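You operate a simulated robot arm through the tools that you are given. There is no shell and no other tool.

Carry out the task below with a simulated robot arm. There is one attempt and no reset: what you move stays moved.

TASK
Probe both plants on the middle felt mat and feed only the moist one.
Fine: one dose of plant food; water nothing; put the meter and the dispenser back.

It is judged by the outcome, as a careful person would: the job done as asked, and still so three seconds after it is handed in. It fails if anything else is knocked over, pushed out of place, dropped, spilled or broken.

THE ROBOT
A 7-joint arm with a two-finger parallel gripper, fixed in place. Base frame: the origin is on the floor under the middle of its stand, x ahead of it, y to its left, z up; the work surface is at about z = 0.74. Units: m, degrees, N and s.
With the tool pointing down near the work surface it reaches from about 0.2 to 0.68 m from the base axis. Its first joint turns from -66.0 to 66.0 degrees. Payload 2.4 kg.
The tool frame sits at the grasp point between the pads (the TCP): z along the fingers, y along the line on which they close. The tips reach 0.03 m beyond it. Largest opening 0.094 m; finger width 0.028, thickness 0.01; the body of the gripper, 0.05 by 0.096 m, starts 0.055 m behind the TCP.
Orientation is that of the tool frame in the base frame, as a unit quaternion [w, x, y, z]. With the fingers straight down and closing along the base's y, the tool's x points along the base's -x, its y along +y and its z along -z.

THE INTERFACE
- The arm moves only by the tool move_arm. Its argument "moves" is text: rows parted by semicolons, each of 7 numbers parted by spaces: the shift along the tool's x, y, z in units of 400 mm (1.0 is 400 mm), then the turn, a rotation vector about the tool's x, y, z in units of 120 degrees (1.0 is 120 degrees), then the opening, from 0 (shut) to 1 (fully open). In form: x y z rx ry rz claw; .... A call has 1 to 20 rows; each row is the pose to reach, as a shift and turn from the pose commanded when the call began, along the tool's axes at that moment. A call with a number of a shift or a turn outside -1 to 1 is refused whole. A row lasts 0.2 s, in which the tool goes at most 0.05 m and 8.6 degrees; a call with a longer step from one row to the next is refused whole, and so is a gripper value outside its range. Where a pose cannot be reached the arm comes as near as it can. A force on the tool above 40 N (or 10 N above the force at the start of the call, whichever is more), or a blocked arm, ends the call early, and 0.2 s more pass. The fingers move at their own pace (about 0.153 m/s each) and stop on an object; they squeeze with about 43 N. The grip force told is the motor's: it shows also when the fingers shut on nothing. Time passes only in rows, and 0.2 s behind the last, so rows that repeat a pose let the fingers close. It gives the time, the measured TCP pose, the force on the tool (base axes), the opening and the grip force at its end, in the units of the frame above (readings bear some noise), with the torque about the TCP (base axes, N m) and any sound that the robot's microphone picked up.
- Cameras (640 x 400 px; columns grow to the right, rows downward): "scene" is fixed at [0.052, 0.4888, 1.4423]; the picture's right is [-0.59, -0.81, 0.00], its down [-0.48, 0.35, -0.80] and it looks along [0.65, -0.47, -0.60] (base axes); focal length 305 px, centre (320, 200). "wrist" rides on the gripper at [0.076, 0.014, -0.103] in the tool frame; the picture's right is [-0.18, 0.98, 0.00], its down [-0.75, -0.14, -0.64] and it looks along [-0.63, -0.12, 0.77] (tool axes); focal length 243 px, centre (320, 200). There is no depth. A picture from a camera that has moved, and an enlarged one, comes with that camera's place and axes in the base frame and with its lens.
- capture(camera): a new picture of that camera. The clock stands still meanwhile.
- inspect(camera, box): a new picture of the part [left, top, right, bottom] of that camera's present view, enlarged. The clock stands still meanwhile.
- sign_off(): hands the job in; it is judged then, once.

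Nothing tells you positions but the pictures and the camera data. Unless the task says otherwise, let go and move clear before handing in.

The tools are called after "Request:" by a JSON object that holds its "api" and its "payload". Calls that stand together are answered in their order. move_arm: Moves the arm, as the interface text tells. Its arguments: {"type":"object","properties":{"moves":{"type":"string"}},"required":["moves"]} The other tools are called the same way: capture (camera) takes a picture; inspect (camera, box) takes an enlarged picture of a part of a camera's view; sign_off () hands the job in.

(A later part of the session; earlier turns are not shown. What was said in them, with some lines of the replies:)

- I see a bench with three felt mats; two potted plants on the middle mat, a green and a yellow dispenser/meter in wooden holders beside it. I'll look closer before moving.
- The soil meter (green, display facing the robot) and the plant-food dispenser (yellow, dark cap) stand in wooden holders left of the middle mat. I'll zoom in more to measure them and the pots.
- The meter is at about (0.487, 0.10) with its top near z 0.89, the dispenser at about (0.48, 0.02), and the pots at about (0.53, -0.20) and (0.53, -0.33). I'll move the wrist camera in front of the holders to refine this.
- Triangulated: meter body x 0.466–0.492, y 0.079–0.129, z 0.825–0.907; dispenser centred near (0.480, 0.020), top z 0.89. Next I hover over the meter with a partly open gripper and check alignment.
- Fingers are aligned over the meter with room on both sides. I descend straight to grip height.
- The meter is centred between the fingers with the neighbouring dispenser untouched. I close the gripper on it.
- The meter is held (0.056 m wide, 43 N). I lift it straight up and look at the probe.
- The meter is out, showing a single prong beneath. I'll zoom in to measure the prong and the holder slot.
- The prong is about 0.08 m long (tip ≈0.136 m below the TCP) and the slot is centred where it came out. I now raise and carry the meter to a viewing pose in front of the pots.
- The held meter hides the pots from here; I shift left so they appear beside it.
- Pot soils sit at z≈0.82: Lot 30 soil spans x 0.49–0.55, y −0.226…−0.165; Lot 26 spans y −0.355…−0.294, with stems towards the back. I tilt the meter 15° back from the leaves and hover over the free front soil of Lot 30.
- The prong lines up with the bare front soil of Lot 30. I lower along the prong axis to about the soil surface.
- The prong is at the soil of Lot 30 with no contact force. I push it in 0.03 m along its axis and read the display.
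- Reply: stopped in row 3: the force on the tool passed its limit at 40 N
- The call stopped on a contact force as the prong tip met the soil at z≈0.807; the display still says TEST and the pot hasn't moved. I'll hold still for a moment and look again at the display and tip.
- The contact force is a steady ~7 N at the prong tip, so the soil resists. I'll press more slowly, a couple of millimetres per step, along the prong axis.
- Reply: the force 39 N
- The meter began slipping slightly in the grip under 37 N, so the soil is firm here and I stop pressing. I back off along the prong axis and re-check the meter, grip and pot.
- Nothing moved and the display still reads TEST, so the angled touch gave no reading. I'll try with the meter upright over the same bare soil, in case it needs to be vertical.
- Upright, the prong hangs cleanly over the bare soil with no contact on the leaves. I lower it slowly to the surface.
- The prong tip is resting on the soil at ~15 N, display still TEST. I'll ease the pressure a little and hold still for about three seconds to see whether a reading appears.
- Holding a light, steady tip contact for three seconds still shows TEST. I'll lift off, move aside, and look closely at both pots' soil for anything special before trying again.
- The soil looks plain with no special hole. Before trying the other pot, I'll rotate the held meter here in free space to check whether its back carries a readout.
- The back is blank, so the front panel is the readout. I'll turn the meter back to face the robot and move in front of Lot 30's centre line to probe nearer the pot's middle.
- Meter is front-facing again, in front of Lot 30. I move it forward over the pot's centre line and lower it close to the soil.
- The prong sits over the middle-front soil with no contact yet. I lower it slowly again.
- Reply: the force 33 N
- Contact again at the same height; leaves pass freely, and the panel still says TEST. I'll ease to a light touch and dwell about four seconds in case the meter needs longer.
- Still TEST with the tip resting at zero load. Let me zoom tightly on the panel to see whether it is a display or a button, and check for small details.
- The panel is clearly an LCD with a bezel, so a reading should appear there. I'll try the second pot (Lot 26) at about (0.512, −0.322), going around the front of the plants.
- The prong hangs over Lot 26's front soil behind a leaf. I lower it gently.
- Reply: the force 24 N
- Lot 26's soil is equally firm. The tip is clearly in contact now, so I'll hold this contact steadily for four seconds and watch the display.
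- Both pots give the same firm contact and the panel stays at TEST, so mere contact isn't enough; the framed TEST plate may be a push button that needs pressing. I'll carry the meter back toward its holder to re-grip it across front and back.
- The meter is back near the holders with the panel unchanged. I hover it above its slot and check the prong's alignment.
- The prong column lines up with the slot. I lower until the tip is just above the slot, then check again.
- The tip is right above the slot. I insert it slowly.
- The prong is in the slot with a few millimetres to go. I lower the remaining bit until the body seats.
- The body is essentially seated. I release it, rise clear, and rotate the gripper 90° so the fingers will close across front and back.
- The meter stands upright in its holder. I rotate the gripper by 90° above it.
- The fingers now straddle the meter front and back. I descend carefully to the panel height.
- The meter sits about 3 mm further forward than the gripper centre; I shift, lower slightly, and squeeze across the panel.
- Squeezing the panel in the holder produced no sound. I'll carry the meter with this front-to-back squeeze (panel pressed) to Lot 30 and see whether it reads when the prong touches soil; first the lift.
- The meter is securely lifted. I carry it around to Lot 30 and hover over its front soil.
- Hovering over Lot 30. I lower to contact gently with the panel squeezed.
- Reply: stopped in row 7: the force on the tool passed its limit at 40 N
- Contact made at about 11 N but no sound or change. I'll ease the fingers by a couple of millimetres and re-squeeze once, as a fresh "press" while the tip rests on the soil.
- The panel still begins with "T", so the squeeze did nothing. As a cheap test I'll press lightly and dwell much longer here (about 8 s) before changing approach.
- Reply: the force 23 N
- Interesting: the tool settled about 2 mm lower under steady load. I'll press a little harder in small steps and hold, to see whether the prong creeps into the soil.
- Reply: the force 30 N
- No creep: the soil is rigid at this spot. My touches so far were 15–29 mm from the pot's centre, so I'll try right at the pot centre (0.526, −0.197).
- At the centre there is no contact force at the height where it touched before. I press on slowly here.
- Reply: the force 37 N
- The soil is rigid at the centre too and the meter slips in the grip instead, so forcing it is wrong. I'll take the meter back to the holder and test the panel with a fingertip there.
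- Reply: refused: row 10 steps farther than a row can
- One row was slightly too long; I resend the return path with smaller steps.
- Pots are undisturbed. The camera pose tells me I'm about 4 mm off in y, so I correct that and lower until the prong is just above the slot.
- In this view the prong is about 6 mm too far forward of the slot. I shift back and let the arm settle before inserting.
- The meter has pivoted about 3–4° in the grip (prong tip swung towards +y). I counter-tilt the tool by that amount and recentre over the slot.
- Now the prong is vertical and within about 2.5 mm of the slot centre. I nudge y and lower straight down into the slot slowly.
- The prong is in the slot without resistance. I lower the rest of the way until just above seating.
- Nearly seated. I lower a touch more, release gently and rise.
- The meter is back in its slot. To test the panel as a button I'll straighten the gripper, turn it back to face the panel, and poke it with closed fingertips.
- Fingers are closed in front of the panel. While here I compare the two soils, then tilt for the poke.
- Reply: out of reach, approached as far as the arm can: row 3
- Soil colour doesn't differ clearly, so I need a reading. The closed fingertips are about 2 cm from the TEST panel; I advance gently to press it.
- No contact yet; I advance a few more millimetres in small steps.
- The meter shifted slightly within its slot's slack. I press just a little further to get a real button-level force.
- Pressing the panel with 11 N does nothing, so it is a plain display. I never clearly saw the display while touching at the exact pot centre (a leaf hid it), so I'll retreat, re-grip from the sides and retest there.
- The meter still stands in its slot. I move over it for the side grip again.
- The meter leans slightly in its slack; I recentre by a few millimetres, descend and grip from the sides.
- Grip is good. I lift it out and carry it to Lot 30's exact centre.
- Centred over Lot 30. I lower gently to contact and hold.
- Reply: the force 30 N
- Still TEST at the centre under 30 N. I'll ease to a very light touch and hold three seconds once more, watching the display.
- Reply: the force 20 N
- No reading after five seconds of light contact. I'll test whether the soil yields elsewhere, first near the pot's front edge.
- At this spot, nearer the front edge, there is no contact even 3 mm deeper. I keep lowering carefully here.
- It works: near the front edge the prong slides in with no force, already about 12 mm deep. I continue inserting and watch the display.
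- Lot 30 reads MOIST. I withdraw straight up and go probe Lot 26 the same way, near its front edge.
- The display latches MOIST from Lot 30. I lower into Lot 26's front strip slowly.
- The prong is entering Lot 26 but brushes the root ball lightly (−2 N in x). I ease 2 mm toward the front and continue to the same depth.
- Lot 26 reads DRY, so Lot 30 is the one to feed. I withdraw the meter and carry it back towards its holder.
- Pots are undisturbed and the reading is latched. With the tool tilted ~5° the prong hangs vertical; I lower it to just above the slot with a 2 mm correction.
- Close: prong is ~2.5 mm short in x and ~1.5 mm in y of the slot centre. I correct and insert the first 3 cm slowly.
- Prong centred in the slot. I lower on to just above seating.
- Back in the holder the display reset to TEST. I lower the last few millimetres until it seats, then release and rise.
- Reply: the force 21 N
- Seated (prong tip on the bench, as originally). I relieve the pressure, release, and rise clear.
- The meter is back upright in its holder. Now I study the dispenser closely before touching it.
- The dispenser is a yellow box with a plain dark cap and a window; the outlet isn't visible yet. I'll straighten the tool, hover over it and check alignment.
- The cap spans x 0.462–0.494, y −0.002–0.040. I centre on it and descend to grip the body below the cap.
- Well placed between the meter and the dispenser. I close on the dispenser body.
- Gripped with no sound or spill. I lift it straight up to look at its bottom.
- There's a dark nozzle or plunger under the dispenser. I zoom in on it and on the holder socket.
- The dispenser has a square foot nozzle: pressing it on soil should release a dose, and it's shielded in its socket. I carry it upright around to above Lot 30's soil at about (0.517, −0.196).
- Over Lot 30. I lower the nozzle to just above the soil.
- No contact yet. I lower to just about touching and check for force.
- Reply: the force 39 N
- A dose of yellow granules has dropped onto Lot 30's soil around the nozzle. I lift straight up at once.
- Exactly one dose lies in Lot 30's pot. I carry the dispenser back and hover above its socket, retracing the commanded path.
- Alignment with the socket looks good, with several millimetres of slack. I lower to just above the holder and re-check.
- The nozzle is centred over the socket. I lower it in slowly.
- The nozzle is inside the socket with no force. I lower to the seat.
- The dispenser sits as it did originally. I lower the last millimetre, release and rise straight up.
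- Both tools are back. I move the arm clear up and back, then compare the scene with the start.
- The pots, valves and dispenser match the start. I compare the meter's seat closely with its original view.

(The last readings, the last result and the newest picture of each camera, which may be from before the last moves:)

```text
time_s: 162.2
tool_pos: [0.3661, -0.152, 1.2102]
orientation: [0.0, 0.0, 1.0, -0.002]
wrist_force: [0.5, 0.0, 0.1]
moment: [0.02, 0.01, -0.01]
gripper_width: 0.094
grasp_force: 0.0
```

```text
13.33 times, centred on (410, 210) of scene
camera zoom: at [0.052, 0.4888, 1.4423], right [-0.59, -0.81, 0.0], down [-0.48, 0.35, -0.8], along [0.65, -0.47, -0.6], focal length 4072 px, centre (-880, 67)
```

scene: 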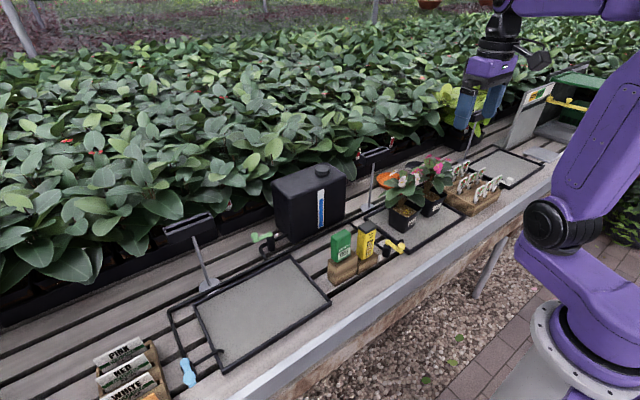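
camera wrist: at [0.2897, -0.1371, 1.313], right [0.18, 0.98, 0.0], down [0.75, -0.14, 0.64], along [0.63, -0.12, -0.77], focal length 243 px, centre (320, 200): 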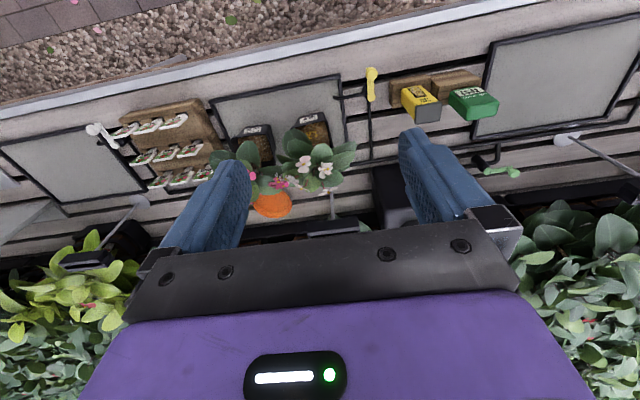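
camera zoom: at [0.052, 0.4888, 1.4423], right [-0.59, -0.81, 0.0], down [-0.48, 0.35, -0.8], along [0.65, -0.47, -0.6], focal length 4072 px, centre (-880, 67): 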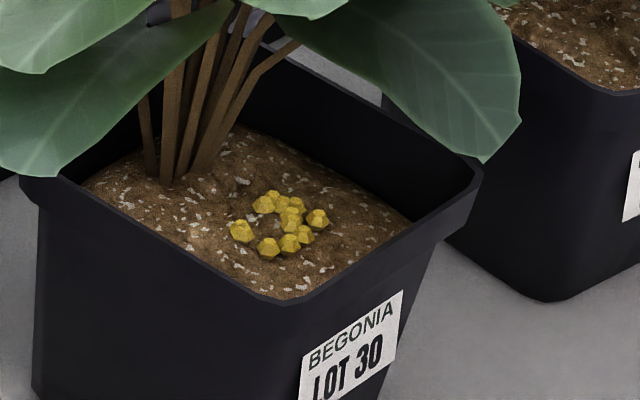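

I probed both plants, fed the moist one, and put both tools back. Nothing else appears to have moved.

- **Readings:** Lot 30 read MOIST and Lot 26 read DRY.
- **Feeding:** One dose of granules is on Lot 30's soil, all inside the pot. Nothing was watered.
- **Tools:** The soil meter is upright in its holder, about 5 mm off its original spot. The dispenser is back in its socket.
- **Arm:** Clear of the bench with nothing in the gripper.

I'm handing the job in.

Request:
{"api": "sign_off", "payload": {}}

```text
The job is handed in.
```

I fed Lot 30, the moist plant, with one dose of plant food, and put the meter and the dispenser back. The job is handed in, but I haven't seen a verdict.

- **Readings:** Lot 30 read MOIST and Lot 26 read DRY.
- **Feeding:** All the visible granules are on Lot 30's soil. I gave Lot 26 nothing and watered nothing.
- **Probing:** It took several tries. The prong only went into the soil near each pot's front edge. In earlier attempts I pressed it against firm soil, up to the 40 N limit. The meter slipped in the grip, but the pots did not move.
- **Meter:** It is in its holder, about 5 mm from its original spot and leaning a few degrees. It was not perfectly straight when I handed in.
- **Dispenser:** It is back in its socket, and the final pictures show it where it started.
- **Everything else:** The pots and valves match the starting pictures, and the arm is clear with an empty gripper.
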